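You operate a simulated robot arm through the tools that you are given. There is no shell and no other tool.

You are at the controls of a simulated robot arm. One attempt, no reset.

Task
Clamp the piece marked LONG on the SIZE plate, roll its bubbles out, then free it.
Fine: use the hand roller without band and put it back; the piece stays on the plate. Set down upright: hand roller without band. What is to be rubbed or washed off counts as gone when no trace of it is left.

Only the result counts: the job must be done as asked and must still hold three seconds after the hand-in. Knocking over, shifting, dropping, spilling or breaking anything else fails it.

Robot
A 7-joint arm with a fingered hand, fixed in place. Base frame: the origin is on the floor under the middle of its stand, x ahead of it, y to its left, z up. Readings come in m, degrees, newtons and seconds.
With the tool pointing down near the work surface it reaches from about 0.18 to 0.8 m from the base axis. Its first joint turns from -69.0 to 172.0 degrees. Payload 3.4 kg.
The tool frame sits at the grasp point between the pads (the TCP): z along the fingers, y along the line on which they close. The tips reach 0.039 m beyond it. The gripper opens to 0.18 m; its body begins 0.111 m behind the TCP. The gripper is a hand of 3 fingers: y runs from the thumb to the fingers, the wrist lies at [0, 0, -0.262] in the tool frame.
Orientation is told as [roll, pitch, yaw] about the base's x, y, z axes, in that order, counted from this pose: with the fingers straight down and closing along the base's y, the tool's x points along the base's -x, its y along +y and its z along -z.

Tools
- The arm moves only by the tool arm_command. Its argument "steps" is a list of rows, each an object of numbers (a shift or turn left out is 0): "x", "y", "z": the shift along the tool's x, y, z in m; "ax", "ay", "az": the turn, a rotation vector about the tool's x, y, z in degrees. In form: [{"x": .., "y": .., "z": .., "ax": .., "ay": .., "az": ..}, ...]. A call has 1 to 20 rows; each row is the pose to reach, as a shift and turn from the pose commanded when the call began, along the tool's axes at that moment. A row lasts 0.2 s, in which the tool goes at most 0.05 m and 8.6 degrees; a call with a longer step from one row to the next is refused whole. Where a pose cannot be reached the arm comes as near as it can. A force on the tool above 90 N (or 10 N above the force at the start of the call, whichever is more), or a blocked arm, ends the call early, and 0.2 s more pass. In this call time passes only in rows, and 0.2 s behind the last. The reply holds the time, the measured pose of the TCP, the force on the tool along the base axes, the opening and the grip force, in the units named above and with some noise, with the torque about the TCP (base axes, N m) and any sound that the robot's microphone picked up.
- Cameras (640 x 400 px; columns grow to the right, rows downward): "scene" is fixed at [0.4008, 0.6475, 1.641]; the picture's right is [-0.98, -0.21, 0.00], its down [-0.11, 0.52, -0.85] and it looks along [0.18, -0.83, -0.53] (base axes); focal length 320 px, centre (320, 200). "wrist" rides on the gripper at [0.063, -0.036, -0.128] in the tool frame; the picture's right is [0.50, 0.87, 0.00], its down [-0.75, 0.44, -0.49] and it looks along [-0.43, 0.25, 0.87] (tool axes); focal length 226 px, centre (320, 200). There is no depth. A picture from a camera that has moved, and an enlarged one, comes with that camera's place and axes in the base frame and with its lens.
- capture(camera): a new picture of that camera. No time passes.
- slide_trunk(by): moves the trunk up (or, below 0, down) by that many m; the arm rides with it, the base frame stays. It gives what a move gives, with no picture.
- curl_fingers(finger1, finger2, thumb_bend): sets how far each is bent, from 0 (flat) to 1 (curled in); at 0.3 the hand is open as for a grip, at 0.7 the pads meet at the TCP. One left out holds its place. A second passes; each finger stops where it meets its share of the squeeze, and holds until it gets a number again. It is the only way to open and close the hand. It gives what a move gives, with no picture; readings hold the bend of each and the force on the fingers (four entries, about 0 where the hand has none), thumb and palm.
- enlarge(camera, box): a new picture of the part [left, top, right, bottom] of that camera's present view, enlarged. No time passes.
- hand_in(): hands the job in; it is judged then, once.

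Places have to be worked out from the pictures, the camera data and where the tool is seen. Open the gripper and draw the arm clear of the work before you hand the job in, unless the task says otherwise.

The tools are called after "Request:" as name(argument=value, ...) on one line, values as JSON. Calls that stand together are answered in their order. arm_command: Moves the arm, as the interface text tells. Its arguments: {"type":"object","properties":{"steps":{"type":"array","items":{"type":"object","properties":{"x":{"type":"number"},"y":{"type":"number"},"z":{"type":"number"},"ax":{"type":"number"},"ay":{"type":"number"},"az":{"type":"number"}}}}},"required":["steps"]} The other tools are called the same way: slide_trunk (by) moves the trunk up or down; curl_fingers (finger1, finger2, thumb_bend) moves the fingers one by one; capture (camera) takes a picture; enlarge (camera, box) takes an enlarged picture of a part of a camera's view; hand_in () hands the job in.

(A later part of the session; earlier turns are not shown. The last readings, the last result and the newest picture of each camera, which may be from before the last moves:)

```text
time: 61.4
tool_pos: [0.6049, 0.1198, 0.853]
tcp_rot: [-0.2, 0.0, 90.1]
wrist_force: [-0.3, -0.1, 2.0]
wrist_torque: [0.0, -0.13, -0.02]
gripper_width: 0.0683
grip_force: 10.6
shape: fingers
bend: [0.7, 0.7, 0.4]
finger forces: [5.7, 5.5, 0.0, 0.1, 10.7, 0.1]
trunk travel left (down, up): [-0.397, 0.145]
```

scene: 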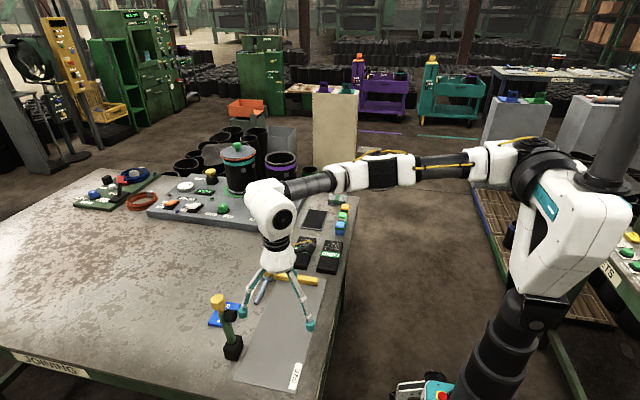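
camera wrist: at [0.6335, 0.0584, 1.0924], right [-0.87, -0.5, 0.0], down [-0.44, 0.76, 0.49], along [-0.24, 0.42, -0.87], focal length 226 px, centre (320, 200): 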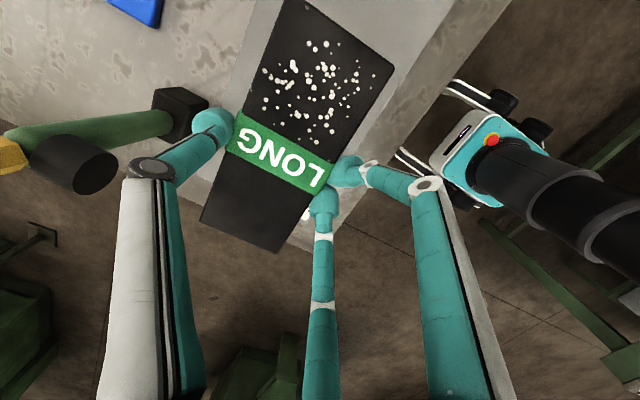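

The piece rests on the plate (force turned upward). I open all three fingers moderately.

Request:
curl_fingers(finger1=0.5, finger2=0.5, thumb_bend=0.34)

Request:
enlarge(camera="wrist", box=[160, 0, 480, 280])

```text
time: 62.4
tool_pos: [0.6048, 0.1206, 0.8519]
tcp_rot: [-0.1, 0.2, 90.2]
wrist_force: [0.8, -1.0, 8.7]
wrist_torque: [0.07, 0.18, -0.04]
gripper_width: 0.1051
grip_force: 4.7
shape: fingers
bend: [0.51, 0.51, 0.34]
finger forces: [2.9, 5.6, 0.0, 0.0, 0.0, 0.0]
trunk travel left (down, up): [-0.397, 0.145]
```

```text
1.43 times, centred on (320, 140) of wrist
camera zoom: at [0.6396, 0.0569, 0.9805], right [-0.87, -0.5, 0.0], down [-0.44, 0.75, 0.49], along [-0.24, 0.42, -0.87], focal length 323 px, centre (320, 286)
```

zoom: 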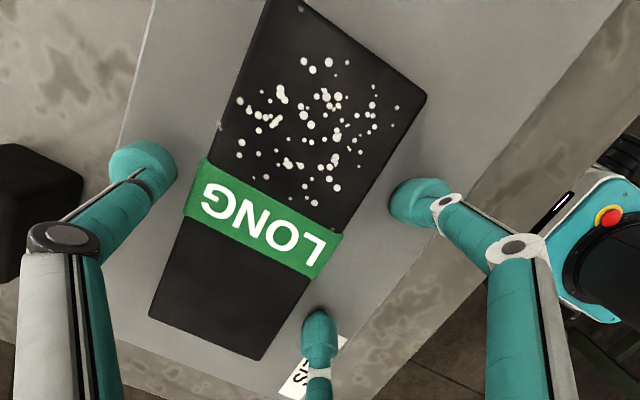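

LONG lies free on the plate; the fingertips press lightly on the plate, so I lift straight up.

Request:
arm_command(steps=[{"z": -0.006}, {"z": -0.02}, {"z": -0.05}, {"z": -0.09}, {"z": -0.13}, {"z": -0.17}])

Request:
capture(camera="wrist")

Request:
enlarge(camera="scene", box=[190, 220, 350, 390])

```text
time: 63.8
tool_pos: [0.6038, 0.1198, 1.0219]
tcp_rot: [-0.2, 0.2, 90.1]
wrist_force: [-0.2, -0.2, 0.2]
wrist_torque: [-0.04, 0.02, -0.03]
gripper_width: 0.1052
grip_force: 0.0
shape: fingers
bend: [0.5, 0.5, 0.34]
finger forces: [0.1, 0.0, 0.0, 0.0, 0.1, 0.0]
trunk travel left (down, up): [-0.397, 0.145]
```

```text
taken
camera wrist: at [0.6386, 0.0577, 1.1497], right [-0.87, -0.5, 0.0], down [-0.44, 0.75, 0.49], along [-0.24, 0.42, -0.87], focal length 226 px, centre (320, 200)
```

wrist: 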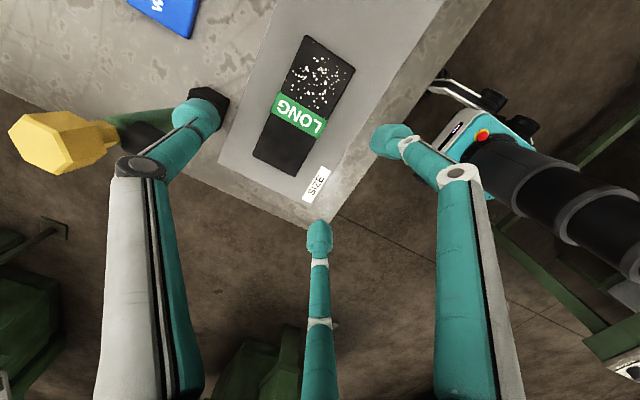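

```text
2.35 times, centred on (270, 305) of scene
camera zoom: at [0.4008, 0.6475, 1.641], right [-0.98, -0.21, 0.0], down [-0.11, 0.52, -0.85], along [0.18, -0.83, -0.53], focal length 752 px, centre (438, -47)
```

zoom: 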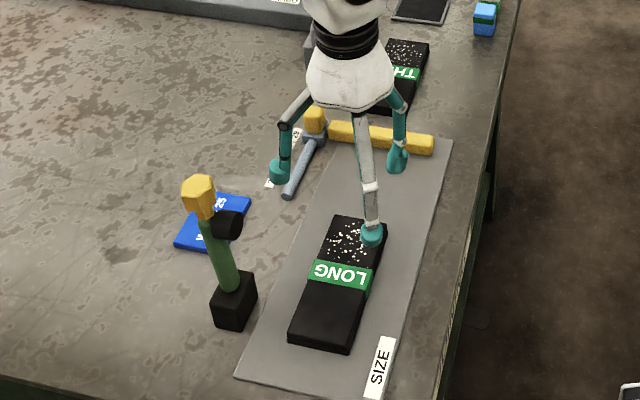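

LONG lies on the plate, centre ≈(0.635, 0.12), under where the pad will land. To swing the lever I'll use the thumb as a hook: curl fingers 1 and 2 away, extend the thumb, tilt the hand 15° outward and rise above the knob.

Request:
curl_fingers(finger1=1.0, finger2=1.0, thumb_bend=0.25)

Request:
arm_command(steps=[{"z": -0.03, "ax": 5}, {"z": -0.05, "ax": 10, "x": -0.015}, {"z": -0.05, "ax": 15, "x": -0.03, "y": -0.02}, {"z": -0.05, "ax": 15, "x": -0.045, "y": -0.05}, {"z": -0.05, "ax": 15, "x": -0.053, "y": -0.074}])

Request:
capture(camera="wrist")

Request:
enlarge(camera="scene", box=[170, 200, 350, 380])

```text
time: 64.8
tool_pos: [0.6037, 0.1198, 1.0207]
tcp_rot: [0.0, 0.1, 90.0]
wrist_force: [0.1, -1.3, -0.3]
wrist_torque: [-0.03, 0.02, 0.0]
gripper_width: 0.0834
grip_force: 0.2
shape: fingers
bend: [0.73, 0.73, 0.25]
finger forces: [0.1, 0.1, 0.0, 0.0, 0.0, 0.0]
trunk travel left (down, up): [-0.397, 0.145]
```

```text
time: 66.0
tool_pos: [0.6796, 0.1765, 1.0721]
tcp_rot: [-15.3, 0.2, 90.1]
wrist_force: [0.1, 0.5, -0.4]
wrist_torque: [-0.03, -0.01, 0.0]
gripper_width: 0.0831
grip_force: 0.1
shape: fingers
bend: [0.73, 0.73, 0.25]
finger forces: [0.0, 0.0, 0.1, 0.0, 0.0, 0.0]
trunk travel left (down, up): [-0.397, 0.145]
```

```text
taken
camera wrist: at [0.6802, 0.113, 1.2044], right [-0.83, -0.5, -0.22], down [-0.55, 0.75, 0.36], along [-0.01, 0.42, -0.91], focal length 226 px, centre (320, 200)
```

wrist: 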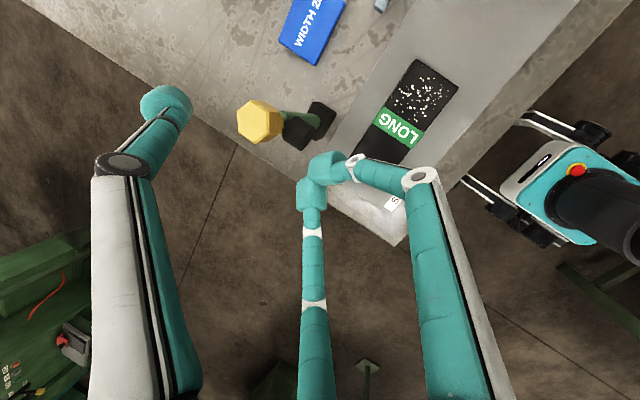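

```text
2.22 times, centred on (260, 290) of scene
camera zoom: at [0.4008, 0.6475, 1.641], right [-0.98, -0.21, 0.0], down [-0.11, 0.52, -0.85], along [0.18, -0.83, -0.53], focal length 710 px, centre (453, 0)
```

zoom: 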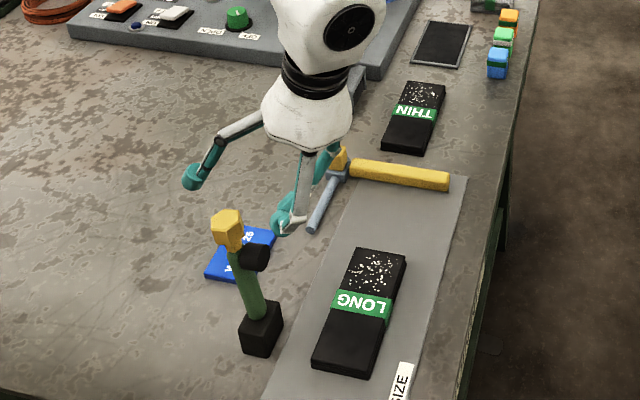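

The thumb tip is at about (0.795, 0.178, 1.07), just beyond the knob at (0.761, 0.173). I shift it 12 mm farther out and lower it behind the knob to z≈0.99.

Request:
arm_command(steps=[{"x": 0.004, "y": -0.0116, "z": 0.0031}, {"x": 0.004, "y": -0.0064, "z": 0.0224}, {"x": 0.004, "y": -0.0012, "z": 0.0417}, {"x": 0.004, "y": 0.004, "z": 0.061}, {"x": 0.004, "y": 0.0091, "z": 0.0804}])

Request:
capture(camera="wrist")

Request:
enlarge(camera="scene", box=[170, 240, 310, 380])

```text
time: 67.2
tool_pos: [0.6903, 0.1697, 0.9939]
tcp_rot: [-15.0, 0.1, 90.1]
wrist_force: [0.1, -0.8, 0.5]
wrist_torque: [0.01, -0.05, -0.04]
gripper_width: 0.0841
grip_force: 0.4
shape: fingers
bend: [0.73, 0.73, 0.24]
finger forces: [0.0, 0.1, 0.1, 0.1, 0.7, 0.0]
trunk travel left (down, up): [-0.397, 0.145]
```

```text
taken
camera wrist: at [0.6909, 0.1076, 1.1268], right [-0.84, -0.5, -0.22], down [-0.55, 0.75, 0.36], along [-0.01, 0.42, -0.91], focal length 226 px, centre (320, 200)
```

wrist: 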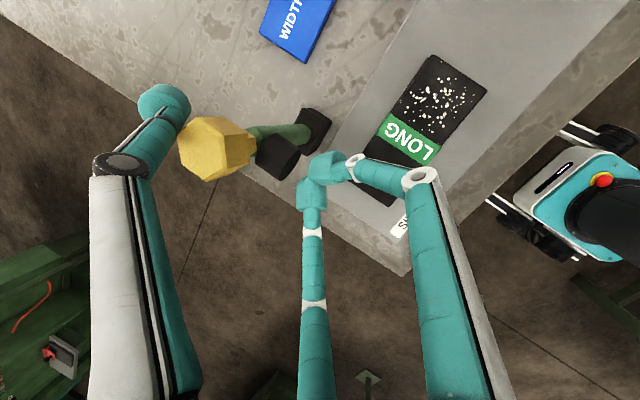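

```text
2.86 times, centred on (240, 310) of scene
camera zoom: at [0.4008, 0.6475, 1.641], right [-0.98, -0.21, 0.0], down [-0.11, 0.52, -0.85], along [0.18, -0.83, -0.53], focal length 913 px, centre (549, -114)
```

zoom: 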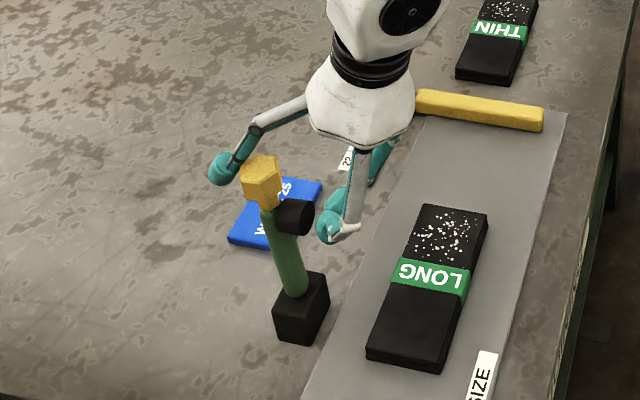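

The thumb is behind the knob and the lever sits between thumb and fingers. I now pull the knob in −x along its arc to about 30°.

Request:
arm_command(steps=[{"x": -0.003, "y": 0.0194, "z": -0.001}, {"x": -0.003, "y": 0.0324, "z": -0.0066}, {"x": -0.003, "y": 0.0451, "z": -0.011}, {"x": -0.003, "y": 0.0584, "z": -0.0141}, {"x": -0.003, "y": 0.0721, "z": -0.0169}, {"x": -0.003, "y": 0.0858, "z": -0.0179}, {"x": -0.003, "y": 0.0999, "z": -0.0177}])

Request:
enlarge(camera="scene", box=[170, 240, 310, 380])

Request:
capture(camera="wrist")

```text
time: 68.8
tool_pos: [0.5891, 0.1729, 0.9833]
tcp_rot: [-15.1, 0.1, 90.2]
wrist_force: [0.2, -0.4, 0.7]
wrist_torque: [0.01, -0.02, -0.02]
gripper_width: 0.0835
grip_force: 0.1
shape: fingers
bend: [0.73, 0.73, 0.25]
finger forces: [0.0, 0.0, 0.0, 0.0, 0.0, 0.0]
trunk travel left (down, up): [-0.397, 0.145]
```

```text
2.86 times, centred on (240, 310) of scene
camera zoom: at [0.4008, 0.6475, 1.641], right [-0.98, -0.21, 0.0], down [-0.11, 0.52, -0.85], along [0.18, -0.83, -0.53], focal length 913 px, centre (549, -114)
```

zoom: 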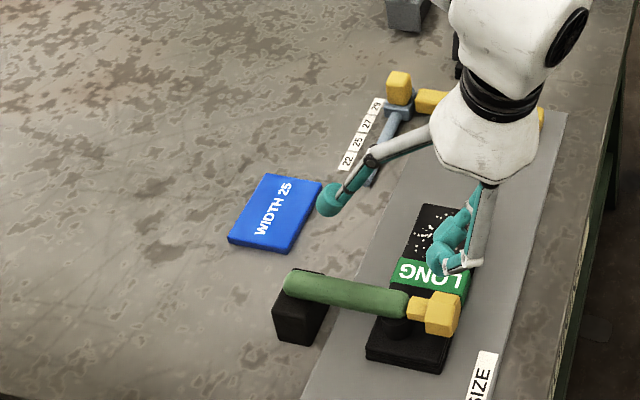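

```text
taken
camera wrist: at [0.5894, 0.1103, 1.1166], right [-0.84, -0.5, -0.23], down [-0.55, 0.75, 0.36], along [-0.01, 0.42, -0.91], focal length 226 px, centre (320, 200)
```

wrist: 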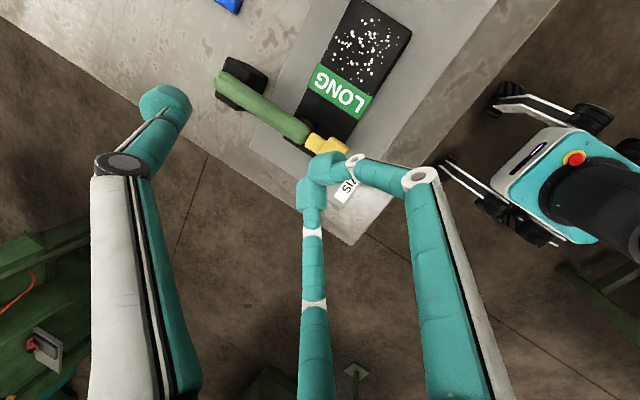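

The lever toppled over past its tipping point and now lies across the piece with the pad on it. I zoom in to check whether it is fully down.

Request:
enlarge(camera="scene", box=[205, 300, 295, 375])

Request:
enlarge(camera="wrist", box=[200, 0, 440, 200])

```text
5.33 times, centred on (250, 338) of scene
camera zoom: at [0.4008, 0.6475, 1.641], right [-0.98, -0.21, 0.0], down [-0.11, 0.52, -0.85], along [0.18, -0.83, -0.53], focal length 1705 px, centre (693, -533)
```

zoom: 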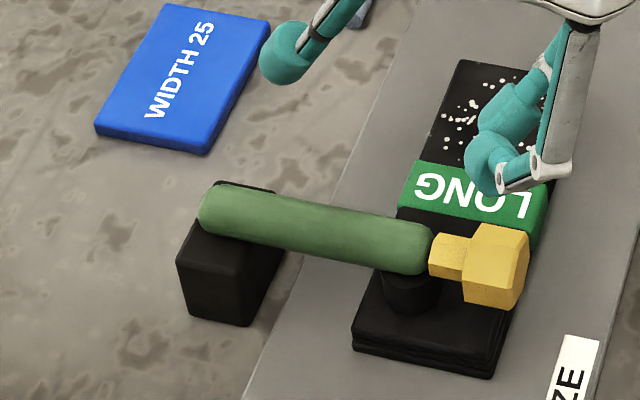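

```text
2.00 times, centred on (320, 100) of wrist
camera zoom: at [0.5894, 0.1103, 1.1166], right [-0.84, -0.5, -0.23], down [-0.55, 0.75, 0.36], along [-0.01, 0.42, -0.91], focal length 452 px, centre (320, 400)
```

zoom: 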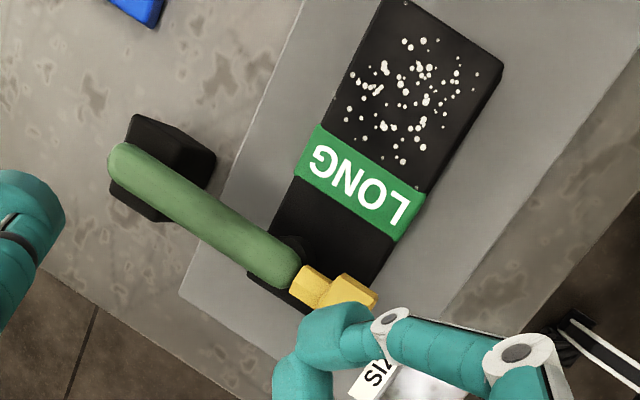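

The lever lies level with its pad on the plain half of LONG. To make sure it is fully seated I'll press the knob lightly from above with the closed fingertips: first straighten the hand and close the thumb.

Request:
curl_fingers(thumb_bend=0.7)

Request:
arm_command(steps=[{"ax": -5, "z": -0.01}, {"ax": -10, "z": -0.01}, {"ax": -15, "z": -0.01}])

Request:
capture(camera="wrist")

```text
time: 69.8
tool_pos: [0.5891, 0.1728, 0.9839]
tcp_rot: [-15.1, 0.1, 90.1]
wrist_force: [0.6, -0.2, 0.5]
wrist_torque: [0.03, -0.02, 0.0]
gripper_width: 0.0
grip_force: 0.1
shape: fingers
bend: [0.73, 0.73, 0.67]
finger forces: [0.1, 0.0, 0.0, 0.0, 0.1, 0.0]
trunk travel left (down, up): [-0.397, 0.145]
```

```text
time: 70.6
tool_pos: [0.5867, 0.1751, 0.993]
tcp_rot: [0.0, 0.1, 90.1]
wrist_force: [0.6, 0.7, 1.3]
wrist_torque: [-0.04, 0.02, 0.01]
gripper_width: 0.0
grip_force: 0.2
shape: fingers
bend: [0.73, 0.73, 0.67]
finger forces: [0.0, 0.0, 0.0, 0.1, 0.1, 0.0]
trunk travel left (down, up): [-0.397, 0.145]
```

```text
taken
camera wrist: at [0.6223, 0.1101, 1.1211], right [-0.87, -0.5, 0.0], down [-0.44, 0.75, 0.49], along [-0.25, 0.42, -0.87], focal length 226 px, centre (320, 200)
```

wrist: 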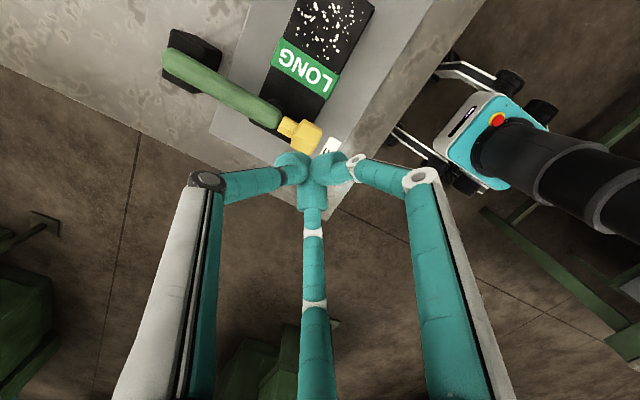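

Tips are together just beside the knob. I move 15 mm out over it and press down gently until about 10 N.

Request:
arm_command(steps=[{"x": -0.002, "y": -0.015, "z": 0.02}, {"x": -0.002, "y": -0.017, "z": 0.045}, {"x": -0.002, "y": -0.017, "z": 0.055}, {"x": -0.002, "y": -0.017, "z": 0.062}, {"x": -0.002, "y": -0.017, "z": 0.068}, {"x": -0.002, "y": -0.017, "z": 0.074}, {"x": -0.002, "y": -0.017, "z": 0.08}, {"x": -0.002, "y": -0.017, "z": 0.085}])

Request:
enlarge(camera="scene", box=[205, 280, 295, 375])

```text
time: 72.4
tool_pos: [0.6044, 0.1747, 0.9147]
tcp_rot: [-0.6, -0.2, 90.1]
wrist_force: [8.0, 1.1, 33.4]
wrist_torque: [0.01, -0.69, 0.01]
gripper_width: 0.0001
grip_force: 21.2
shape: fingers
bend: [0.74, 0.74, 0.72]
finger forces: [0.1, 0.1, 0.1, 0.1, 41.4, 0.0]
trunk travel left (down, up): [-0.397, 0.145]
```

```text
4.21 times, centred on (250, 328) of scene
camera zoom: at [0.4008, 0.6475, 1.641], right [-0.98, -0.21, 0.0], down [-0.11, 0.52, -0.85], along [0.18, -0.83, -0.53], focal length 1346 px, centre (615, -337)
```

zoom: 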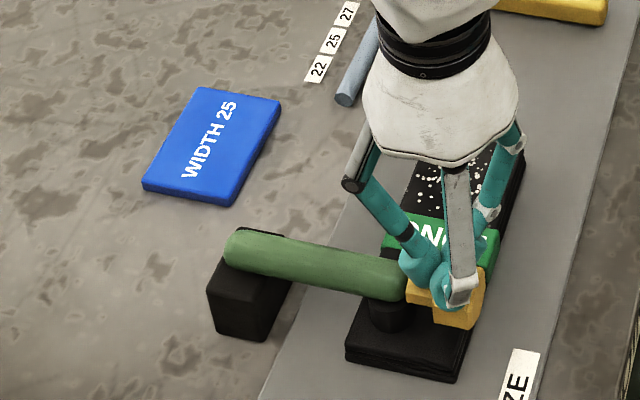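

The lever is firmly seated (33 N at the knob, no further travel). I raise the hand and travel back toward the roller at z≈1.06.

Request:
arm_command(steps=[{"z": -0.02}, {"z": -0.06}, {"z": -0.1}, {"z": -0.145}, {"x": 0.04, "y": -0.005, "z": -0.145}, {"x": 0.085, "y": -0.01, "z": -0.145}, {"x": 0.13, "y": -0.018, "z": -0.145}, {"x": 0.175, "y": -0.026, "z": -0.145}, {"x": 0.22, "y": -0.034, "z": -0.145}, {"x": 0.265, "y": -0.042, "z": -0.145}, {"x": 0.31, "y": -0.05, "z": -0.145}, {"x": 0.355, "y": -0.058, "z": -0.145}, {"x": 0.4, "y": -0.07, "z": -0.145}, {"x": 0.435, "y": -0.085, "z": -0.145}, {"x": 0.46, "y": -0.1, "z": -0.145}])

Request:
enlarge(camera="scene", box=[190, 280, 300, 390])

Request:
capture(camera="wrist")

```text
time: 75.6
tool_pos: [0.7037, -0.2845, 1.0544]
tcp_rot: [-0.1, 0.1, 90.1]
wrist_force: [-0.7, 0.1, 0.0]
wrist_torque: [0.01, 0.0, -0.01]
gripper_width: 0.0
grip_force: 0.0
shape: fingers
bend: [0.74, 0.74, 0.68]
finger forces: [0.1, 0.0, 0.0, 0.0, 0.0, 0.0]
trunk travel left (down, up): [-0.397, 0.145]
```

```text
3.64 times, centred on (245, 335) of scene
camera zoom: at [0.4008, 0.6475, 1.641], right [-0.98, -0.21, 0.0], down [-0.11, 0.52, -0.85], along [0.18, -0.83, -0.53], focal length 1162 px, centre (593, -291)
```

zoom: 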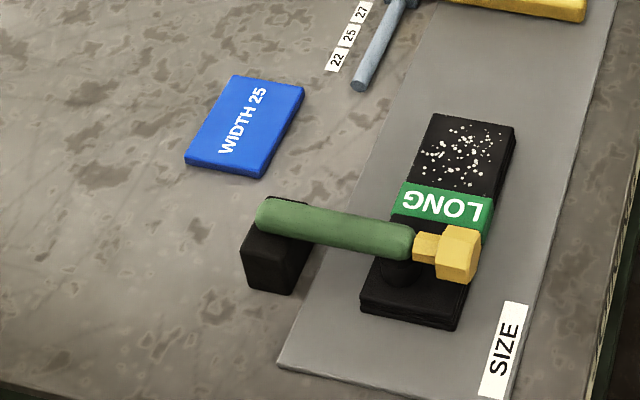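

```text
taken
camera wrist: at [0.7402, -0.3477, 1.1822], right [-0.87, -0.5, 0.0], down [-0.44, 0.75, 0.49], along [-0.25, 0.42, -0.87], focal length 226 px, centre (320, 200)
```

wrist: 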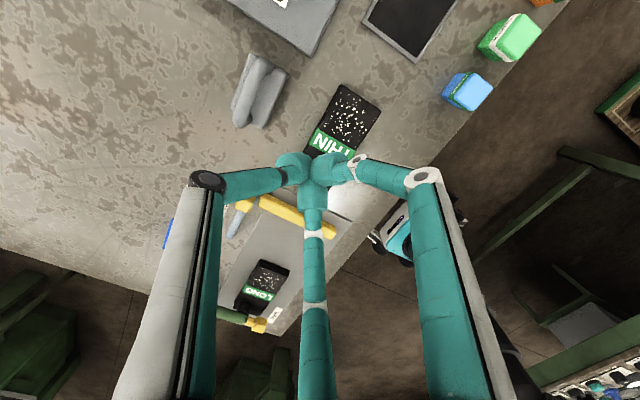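

The clamp holds LONG's plain half. From this view I measure the roller's handle again before gripping.

Request:
enlarge(camera="wrist", box=[205, 40, 305, 140])

Request:
enlarge(camera="scene", box=[250, 205, 310, 260])

```text
4.00 times, centred on (255, 90) of wrist
camera zoom: at [0.7402, -0.3477, 1.1822], right [-0.87, -0.5, 0.0], down [-0.44, 0.75, 0.49], along [-0.25, 0.42, -0.87], focal length 904 px, centre (580, 640)
```

zoom: 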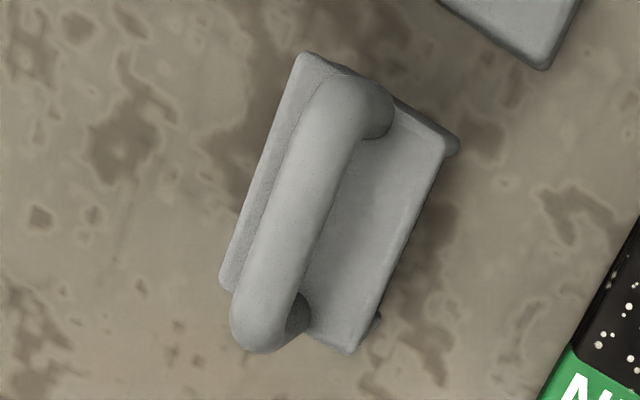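

```text
7.27 times, centred on (280, 232) of scene
camera zoom: at [0.4008, 0.6475, 1.641], right [-0.98, -0.21, 0.0], down [-0.11, 0.52, -0.85], along [0.18, -0.83, -0.53], focal length 2325 px, centre (611, -36)
```

zoom: 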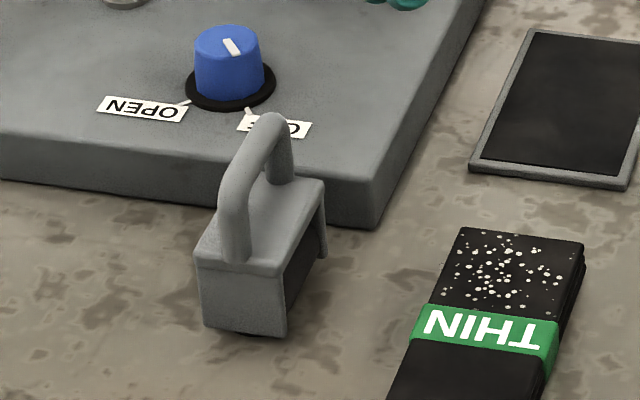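

Handle bar centre ≈(0.798, −0.290, 0.898) along y; housing top ≈0.847. I open the hand partly, tilt 15° outward, and go above the bar at z≈1.0.

Request:
curl_fingers(finger1=0.5, finger2=0.5, thumb_bend=0.5)

Request:
arm_command(steps=[{"x": 0.001, "y": -0.02, "z": 0.01, "ax": 5}, {"x": 0.002, "y": -0.04, "z": 0.022, "ax": 10}, {"x": 0.003, "y": -0.06, "z": 0.038, "ax": 15}, {"x": 0.0045, "y": -0.0823, "z": 0.054, "ax": 15}])

Request:
capture(camera="wrist")

Request:
enlarge(camera="scene", box=[220, 140, 340, 270])

```text
time: 76.6
tool_pos: [0.7052, -0.2855, 1.0554]
tcp_rot: [-0.1, 0.1, 90.0]
wrist_force: [0.5, 0.6, 0.2]
wrist_torque: [0.01, 0.01, 0.02]
gripper_width: 0.0721
grip_force: 0.0
shape: fingers
bend: [0.5, 0.5, 0.5]
finger forces: [0.1, 0.0, 0.0, 0.1, 0.0, 0.1]
trunk travel left (down, up): [-0.397, 0.145]
```

```text
time: 77.6
tool_pos: [0.7873, -0.289, 0.9982]
tcp_rot: [-15.1, 0.3, 90.0]
wrist_force: [0.3, -0.5, -0.1]
wrist_torque: [-0.01, 0.0, -0.02]
gripper_width: 0.0724
grip_force: 0.1
shape: fingers
bend: [0.5, 0.5, 0.5]
finger forces: [0.1, 0.0, 0.1, 0.0, 0.0, 0.0]
trunk travel left (down, up): [-0.397, 0.145]
```

```text
taken
camera wrist: at [0.7888, -0.3523, 1.1317], right [-0.84, -0.5, -0.22], down [-0.55, 0.75, 0.36], along [-0.01, 0.42, -0.91], focal length 226 px, centre (320, 200)
```

wrist: 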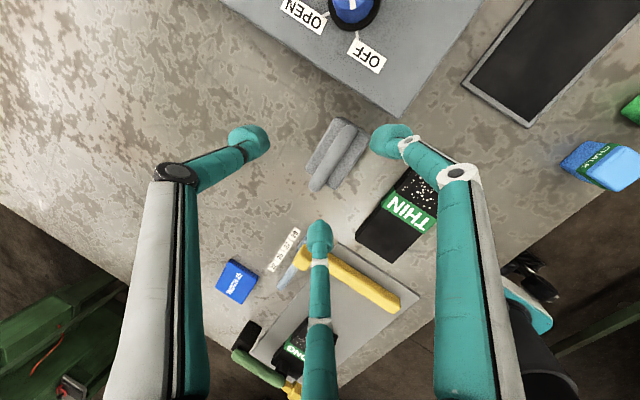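

```text
3.08 times, centred on (280, 205) of scene
camera zoom: at [0.4008, 0.6475, 1.641], right [-0.98, -0.21, 0.0], down [-0.11, 0.52, -0.85], along [0.18, -0.83, -0.53], focal length 984 px, centre (443, 185)
```

zoom: 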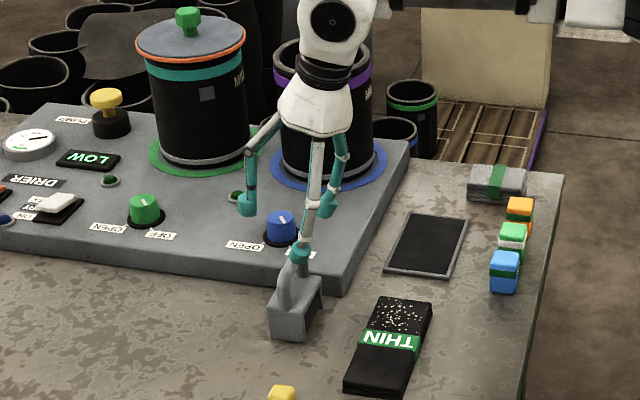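

The bar is centred between thumb and fingers. I descend straight down 0.09 m around it.

Request:
arm_command(steps=[{"x": 0.001, "y": 0.0078, "z": 0.0278}, {"x": 0.002, "y": 0.0154, "z": 0.0548}, {"x": 0.003, "y": 0.02, "z": 0.071}, {"x": 0.003, "y": 0.0246, "z": 0.0876}])

Request:
capture(camera="wrist")

Request:
enlarge(camera="scene", box=[240, 180, 320, 270])

```text
time: 78.6
tool_pos: [0.7862, -0.2927, 0.9117]
tcp_rot: [-15.2, 0.1, 90.1]
wrist_force: [-0.3, -0.4, 1.9]
wrist_torque: [0.12, 0.03, 0.0]
gripper_width: 0.0722
grip_force: 1.0
shape: fingers
bend: [0.5, 0.5, 0.5]
finger forces: [0.0, 2.0, 0.0, 0.0, 0.0, 0.0]
trunk travel left (down, up): [-0.397, 0.145]
```

```text
taken
camera wrist: at [0.7867, -0.356, 1.0436], right [-0.83, -0.5, -0.23], down [-0.55, 0.75, 0.36], along [-0.01, 0.42, -0.91], focal length 226 px, centre (320, 200)
```

wrist: 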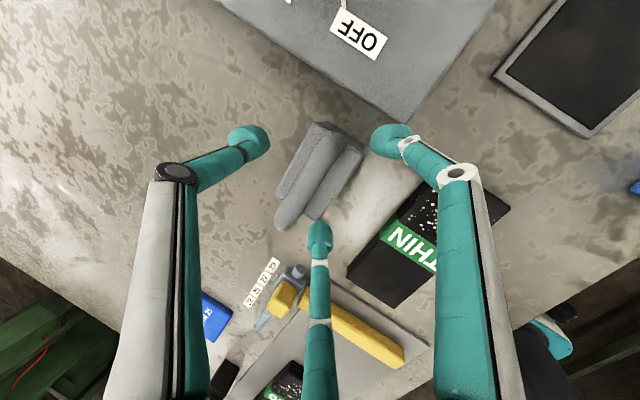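

```text
4.44 times, centred on (280, 225) of scene
camera zoom: at [0.4008, 0.6475, 1.641], right [-0.98, -0.21, 0.0], down [-0.11, 0.52, -0.85], along [0.18, -0.83, -0.53], focal length 1421 px, centre (498, 89)
```

zoom: 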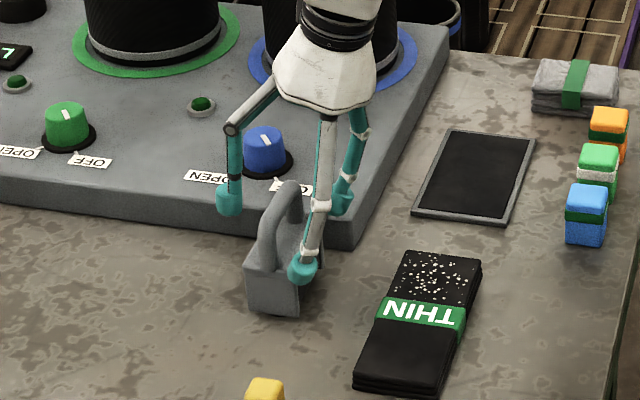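

Finger 2 touches the housing lightly (2 N). I lift 8 mm so the tips clear the housing, then close the fingers on the bar.

Request:
arm_command(steps=[{"y": -0.0021, "z": -0.0077}, {"y": -0.0021, "z": -0.0077}])

Request:
curl_fingers(finger1=0.6, finger2=0.6, thumb_bend=0.58)

Request:
enlarge(camera="wrist", box=[210, 90, 430, 270])

Request:
enlarge(camera="scene", box=[240, 180, 320, 270])

```text
time: 79.2
tool_pos: [0.7851, -0.2908, 0.9176]
tcp_rot: [-15.1, 0.2, 90.1]
wrist_force: [-0.3, 0.8, 0.3]
wrist_torque: [0.01, 0.0, 0.02]
gripper_width: 0.0722
grip_force: 0.2
shape: fingers
bend: [0.5, 0.5, 0.5]
finger forces: [0.0, 0.0, 0.1, 0.1, 0.0, 0.0]
trunk travel left (down, up): [-0.397, 0.145]
```

```text
time: 80.2
tool_pos: [0.7865, -0.2921, 0.9178]
tcp_rot: [-15.1, 0.2, 90.1]
wrist_force: [0.2, -0.8, 0.7]
wrist_torque: [0.02, -0.02, 0.0]
gripper_width: 0.0397
grip_force: 0.0
shape: fingers
bend: [0.6, 0.6, 0.57]
finger forces: [0.1, 0.1, 0.0, 0.0, 0.1, 0.0]
trunk travel left (down, up): [-0.397, 0.145]
```

```text
2.22 times, centred on (320, 180) of wrist
camera zoom: at [0.7864, -0.3558, 1.0512], right [-0.84, -0.5, -0.22], down [-0.55, 0.75, 0.36], along [-0.01, 0.42, -0.91], focal length 502 px, centre (320, 244)
```

zoom: 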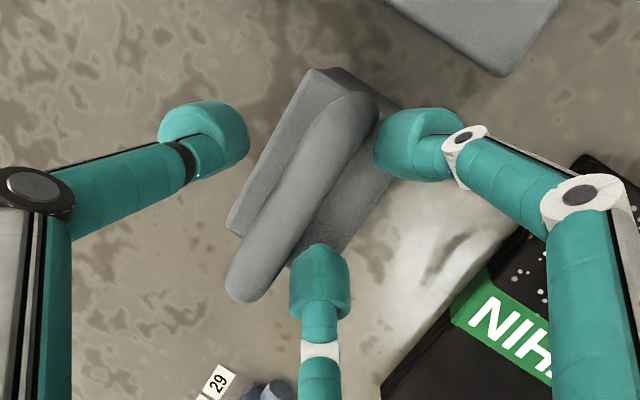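

```text
4.44 times, centred on (280, 225) of scene
camera zoom: at [0.4008, 0.6475, 1.641], right [-0.98, -0.21, 0.0], down [-0.11, 0.52, -0.85], along [0.18, -0.83, -0.53], focal length 1421 px, centre (498, 89)
```

zoom: 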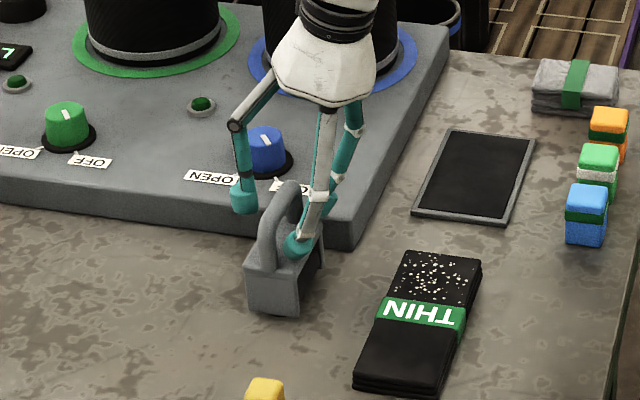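

The tips straddle the bar well. I close all three a little more to make contact, then squeeze.

Request:
curl_fingers(finger1=0.64, finger2=0.64, thumb_bend=0.63)

Request:
enlarge(camera="wrist", box=[210, 90, 430, 270])

```text
time: 81.2
tool_pos: [0.7859, -0.2925, 0.9186]
tcp_rot: [-15.1, 0.2, 90.1]
wrist_force: [-0.4, 0.0, -1.0]
wrist_torque: [0.0, -0.03, -0.01]
gripper_width: 0.0206
grip_force: 0.2
shape: fingers
bend: [0.64, 0.64, 0.63]
finger forces: [0.1, 0.1, 0.0, 0.0, 0.0, 0.0]
trunk travel left (down, up): [-0.397, 0.145]
```

```text
2.22 times, centred on (320, 180) of wrist
camera zoom: at [0.7864, -0.3559, 1.0512], right [-0.84, -0.5, -0.22], down [-0.55, 0.75, 0.36], along [-0.01, 0.42, -0.91], focal length 502 px, centre (320, 244)
```

zoom: 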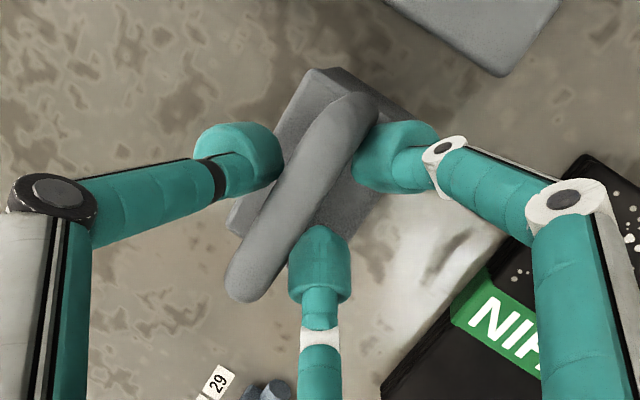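

Almost touching on all sides. Now I squeeze: all three to 0.8.

Request:
curl_fingers(finger1=0.8, finger2=0.8, thumb_bend=0.72)

Request:
enlarge(camera="wrist", box=[210, 90, 430, 270])

Request:
enlarge(camera="scene", box=[240, 180, 320, 270])

```text
time: 82.2
tool_pos: [0.7858, -0.2922, 0.9183]
tcp_rot: [-15.1, 0.1, 90.1]
wrist_force: [0.1, -0.9, -2.2]
wrist_torque: [0.0, 0.03, 0.0]
gripper_width: 0.0
grip_force: 3.3
shape: fingers
bend: [0.72, 0.72, 0.69]
finger forces: [0.0, 0.1, 0.1, 0.0, 6.1, 0.0]
trunk travel left (down, up): [-0.397, 0.145]
```

```text
2.22 times, centred on (320, 180) of wrist
camera zoom: at [0.7866, -0.3559, 1.0509], right [-0.84, -0.5, -0.22], down [-0.55, 0.75, 0.36], along [-0.01, 0.42, -0.91], focal length 502 px, centre (320, 244)
```

zoom: 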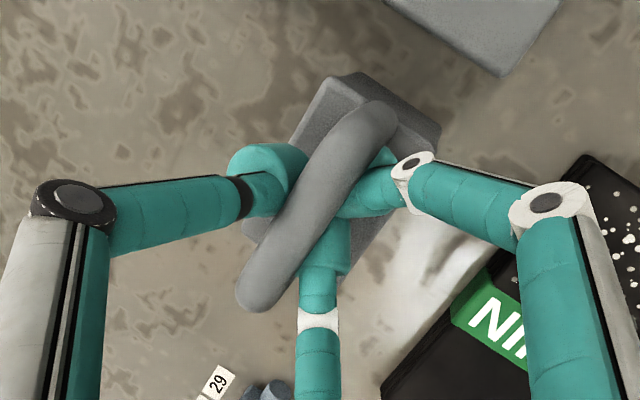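

```text
4.44 times, centred on (280, 225) of scene
camera zoom: at [0.4008, 0.6475, 1.641], right [-0.98, -0.21, 0.0], down [-0.11, 0.52, -0.85], along [0.18, -0.83, -0.53], focal length 1421 px, centre (498, 89)
```

zoom: 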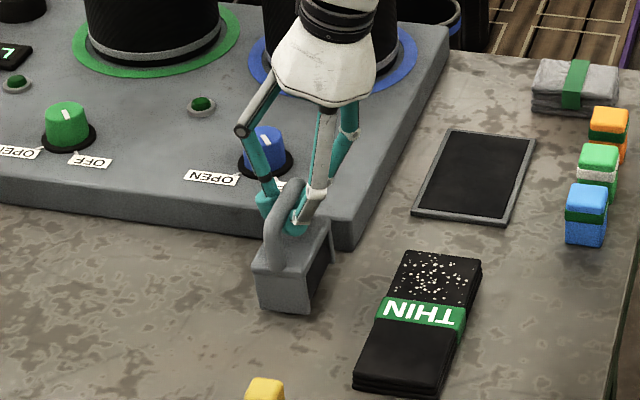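

The fingertips met underneath the bar instead of squeezing it (width 0, roller shifted slightly). I look closer before correcting.

Request:
enlarge(camera="scene", box=[258, 205, 308, 260])

Request:
enlarge(camera="wrist", box=[270, 120, 380, 210])

```text
7.27 times, centred on (283, 232) of scene
camera zoom: at [0.4008, 0.6475, 1.641], right [-0.98, -0.21, 0.0], down [-0.11, 0.52, -0.85], along [0.18, -0.83, -0.53], focal length 2325 px, centre (589, -36)
```

zoom: 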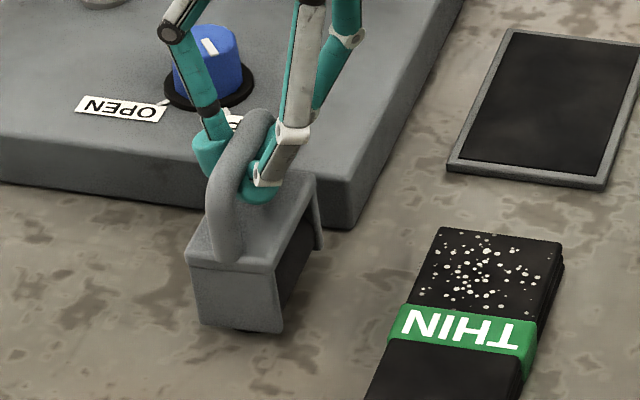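

```text
4.44 times, centred on (325, 165) of wrist
camera zoom: at [0.7866, -0.3559, 1.0509], right [-0.84, -0.5, -0.22], down [-0.55, 0.75, 0.36], along [-0.01, 0.42, -0.91], focal length 1005 px, centre (298, 356)
```

zoom: 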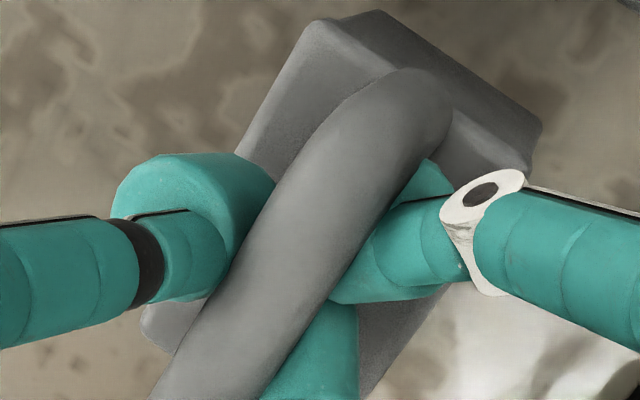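

The tips are shorter than I assumed (about 0.02–0.04 beyond the TCP), so they slid under the bar. I reopen a little, rise ~11 mm so the tips sit at the bar's mid-height, and look again.

Request:
curl_fingers(finger1=0.6, finger2=0.6, thumb_bend=0.55)

Request:
enlarge(camera="wrist", box=[210, 90, 430, 270])

Request:
enlarge(camera="scene", box=[258, 205, 308, 260])

```text
time: 83.2
tool_pos: [0.7847, -0.2921, 0.9194]
tcp_rot: [-15.1, 0.1, 90.1]
wrist_force: [0.8, 0.1, -0.2]
wrist_torque: [0.0, -0.01, -0.01]
gripper_width: 0.0428
grip_force: 0.2
shape: fingers
bend: [0.6, 0.6, 0.55]
finger forces: [0.4, 0.1, 0.0, 0.1, 0.0, 0.0]
trunk travel left (down, up): [-0.397, 0.145]
```

```text
2.22 times, centred on (320, 180) of wrist
camera zoom: at [0.7863, -0.3557, 1.0512], right [-0.84, -0.5, -0.22], down [-0.55, 0.75, 0.36], along [-0.01, 0.42, -0.91], focal length 502 px, centre (320, 244)
```

zoom: 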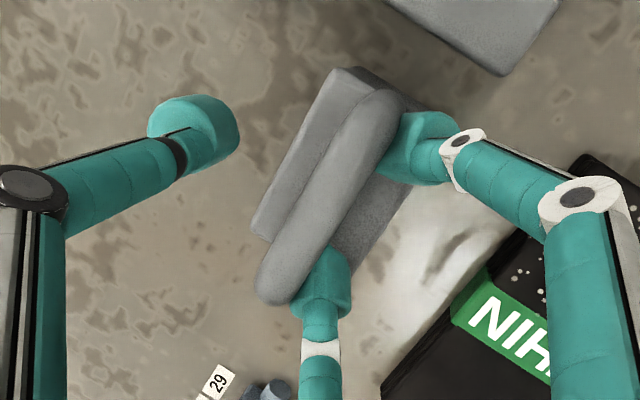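

```text
7.27 times, centred on (283, 232) of scene
camera zoom: at [0.4008, 0.6475, 1.641], right [-0.98, -0.21, 0.0], down [-0.11, 0.52, -0.85], along [0.18, -0.83, -0.53], focal length 2325 px, centre (589, -36)
```

zoom: 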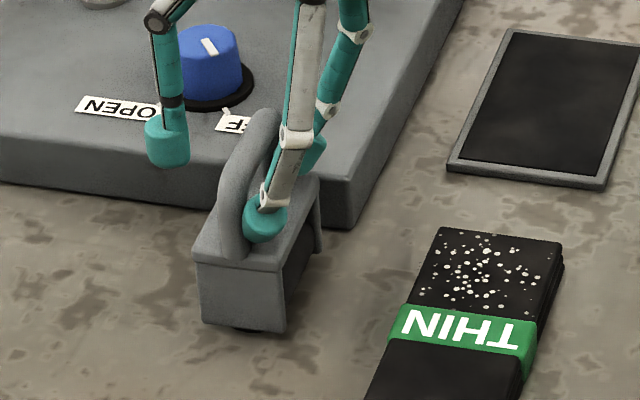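

The roller stands upright, shifted ~8 mm toward −x. I recentre on the bar (now ≈(0.790, −0.299)) and rise ~9 mm so the tip pads face the bar's mid-height.

Request:
arm_command(steps=[{"x": 0.002, "y": 0.001, "z": -0.006}, {"x": 0.007, "y": 0.0065, "z": -0.0105}, {"x": 0.007, "y": 0.0065, "z": -0.0105}])

Request:
enlarge(camera="wrist", box=[210, 90, 430, 270])

Request:
enlarge(camera="scene", box=[258, 205, 308, 260])

```text
time: 84.0
tool_pos: [0.7768, -0.2992, 0.927]
tcp_rot: [-15.2, 0.1, 90.1]
wrist_force: [-0.3, 0.5, 1.3]
wrist_torque: [0.03, 0.01, 0.0]
gripper_width: 0.0434
grip_force: 0.0
shape: fingers
bend: [0.6, 0.6, 0.55]
finger forces: [0.0, 0.0, 0.0, 0.0, 0.1, 0.0]
trunk travel left (down, up): [-0.397, 0.145]
```

```text
2.22 times, centred on (320, 180) of wrist
camera zoom: at [0.7774, -0.363, 1.0594], right [-0.84, -0.5, -0.22], down [-0.55, 0.75, 0.36], along [-0.01, 0.42, -0.91], focal length 502 px, centre (320, 244)
```

zoom: 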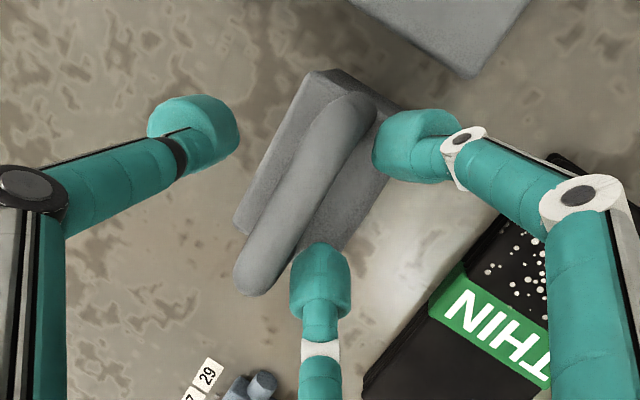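

```text
7.27 times, centred on (283, 232) of scene
camera zoom: at [0.4008, 0.6475, 1.641], right [-0.98, -0.21, 0.0], down [-0.11, 0.52, -0.85], along [0.18, -0.83, -0.53], focal length 2325 px, centre (589, -36)
```

zoom: 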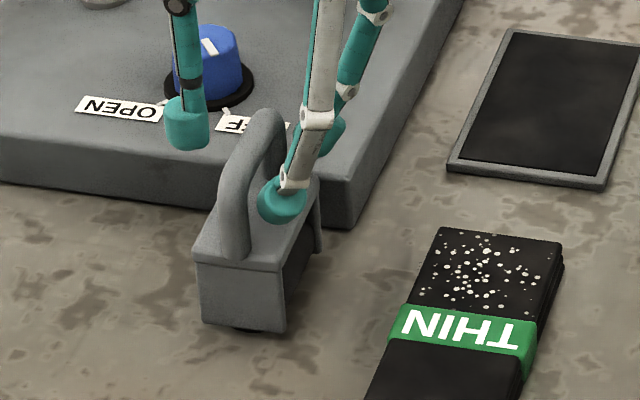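

Tip heights now match the bar (fingers ≈0.894, thumb ≈0.905, bar ≈0.90). I close in two stages.

Request:
curl_fingers(finger1=0.63, finger2=0.63, thumb_bend=0.64)

Request:
curl_fingers(finger1=0.7, finger2=0.7, thumb_bend=0.7)

Request:
enlarge(camera="wrist", box=[210, 90, 430, 270])

Request:
enlarge(camera="scene", box=[258, 205, 308, 260])

```text
time: 85.0
tool_pos: [0.7775, -0.3005, 0.9278]
tcp_rot: [-15.2, 0.1, 90.1]
wrist_force: [-0.6, 0.1, 0.3]
wrist_torque: [0.0, -0.03, 0.01]
gripper_width: 0.0208
grip_force: 0.5
shape: fingers
bend: [0.63, 0.63, 0.64]
finger forces: [0.0, 0.0, 0.0, 0.0, 0.3, 0.1]
trunk travel left (down, up): [-0.397, 0.145]
```

```text
time: 86.0
tool_pos: [0.7767, -0.2997, 0.9268]
tcp_rot: [-15.1, 0.1, 90.1]
wrist_force: [0.2, 0.1, -0.2]
wrist_torque: [0.0, 0.04, -0.01]
gripper_width: 0.0065
grip_force: 4.3
shape: fingers
bend: [0.68, 0.67, 0.68]
finger forces: [1.9, 2.4, 0.1, 0.1, 3.6, 0.0]
trunk travel left (down, up): [-0.397, 0.145]
```

```text
2.22 times, centred on (320, 180) of wrist
camera zoom: at [0.7774, -0.363, 1.0593], right [-0.84, -0.5, -0.22], down [-0.55, 0.75, 0.36], along [-0.01, 0.42, -0.91], focal length 502 px, centre (320, 244)
```

zoom: 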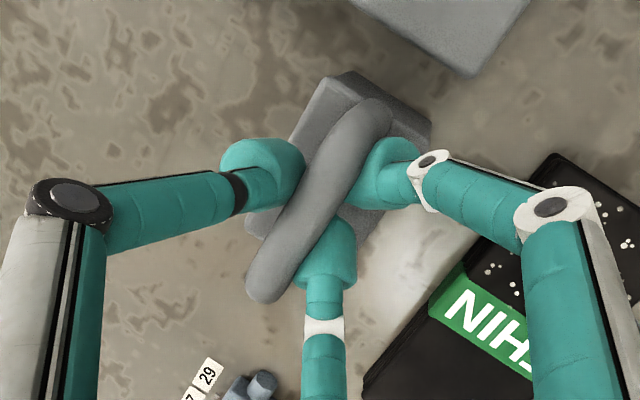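

```text
7.27 times, centred on (283, 232) of scene
camera zoom: at [0.4008, 0.6475, 1.641], right [-0.98, -0.21, 0.0], down [-0.11, 0.52, -0.85], along [0.18, -0.83, -0.53], focal length 2325 px, centre (589, -36)
```

zoom: 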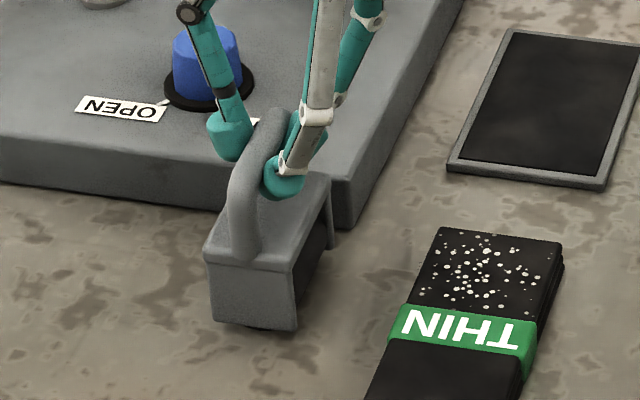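

Now the bar is squeezed from both sides (1.9/2.4/3.6 N). I increase the squeeze.

Request:
curl_fingers(finger1=0.8, finger2=0.8, thumb_bend=0.8)

Request:
enlarge(camera="wrist", box=[210, 90, 430, 270])

Request:
enlarge(camera="scene", box=[258, 205, 308, 260])

```text
time: 87.0
tool_pos: [0.7766, -0.2997, 0.9268]
tcp_rot: [-15.1, 0.1, 90.2]
wrist_force: [0.4, -0.1, -2.0]
wrist_torque: [-0.02, 0.01, -0.02]
gripper_width: 0.0001
grip_force: 17.1
shape: fingers
bend: [0.71, 0.71, 0.72]
finger forces: [10.4, 10.5, 0.0, 0.1, 13.4, 0.0]
trunk travel left (down, up): [-0.397, 0.145]
```

```text
2.22 times, centred on (320, 180) of wrist
camera zoom: at [0.7774, -0.363, 1.0593], right [-0.84, -0.5, -0.22], down [-0.55, 0.75, 0.36], along [-0.01, 0.42, -0.91], focal length 502 px, centre (320, 244)
```

zoom: 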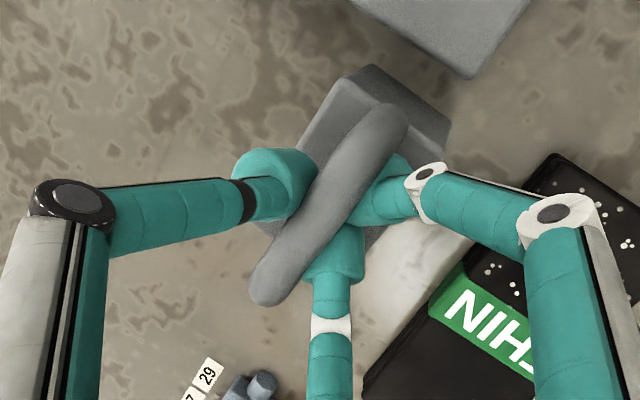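

```text
7.27 times, centred on (283, 232) of scene
camera zoom: at [0.4008, 0.6475, 1.641], right [-0.98, -0.21, 0.0], down [-0.11, 0.52, -0.85], along [0.18, -0.83, -0.53], focal length 2325 px, centre (589, -36)
```

zoom: 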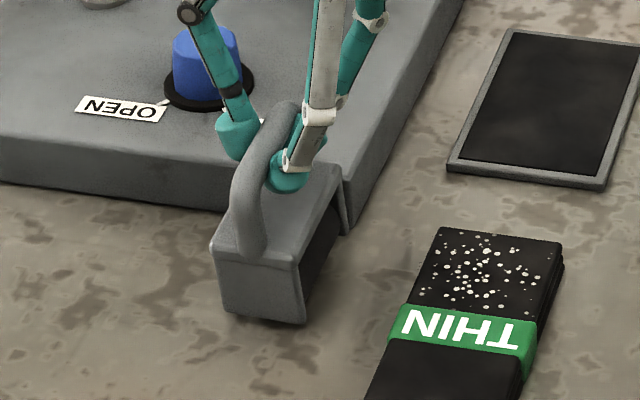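

The bar popped up into the recess above the tips again (pads closed, roller slightly lifted) – the real heights are ~1 cm above my estimate. I lower the hand slowly so the roller stands on the table again before reopening.

Request:
arm_command(steps=[{"y": 0.0013, "z": 0.0048}, {"y": 0.0026, "z": 0.0097}, {"y": 0.0039, "z": 0.0145}])

Request:
enlarge(camera="scene", box=[258, 205, 308, 260])

```text
time: 87.8
tool_pos: [0.7776, -0.3003, 0.911]
tcp_rot: [-15.1, 0.1, 90.0]
wrist_force: [-0.4, -0.6, -0.8]
wrist_torque: [-0.02, 0.0, 0.03]
gripper_width: 0.0
grip_force: 0.1
shape: fingers
bend: [0.72, 0.71, 0.74]
finger forces: [0.0, 0.1, 0.0, 0.0, 0.0, 0.1]
trunk travel left (down, up): [-0.397, 0.145]
```

```text
7.27 times, centred on (283, 232) of scene
camera zoom: at [0.4008, 0.6475, 1.641], right [-0.98, -0.21, 0.0], down [-0.11, 0.52, -0.85], along [0.18, -0.83, -0.53], focal length 2325 px, centre (589, -36)
```

zoom: 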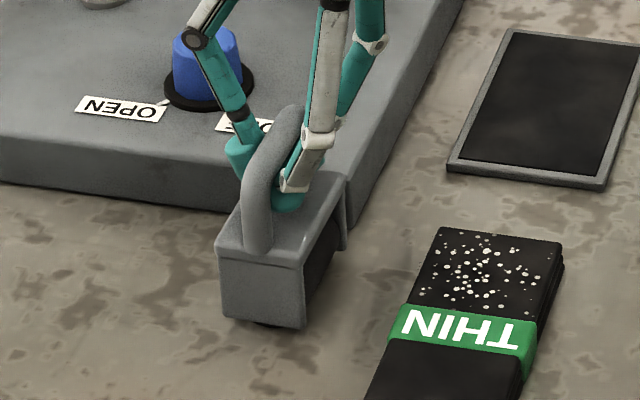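

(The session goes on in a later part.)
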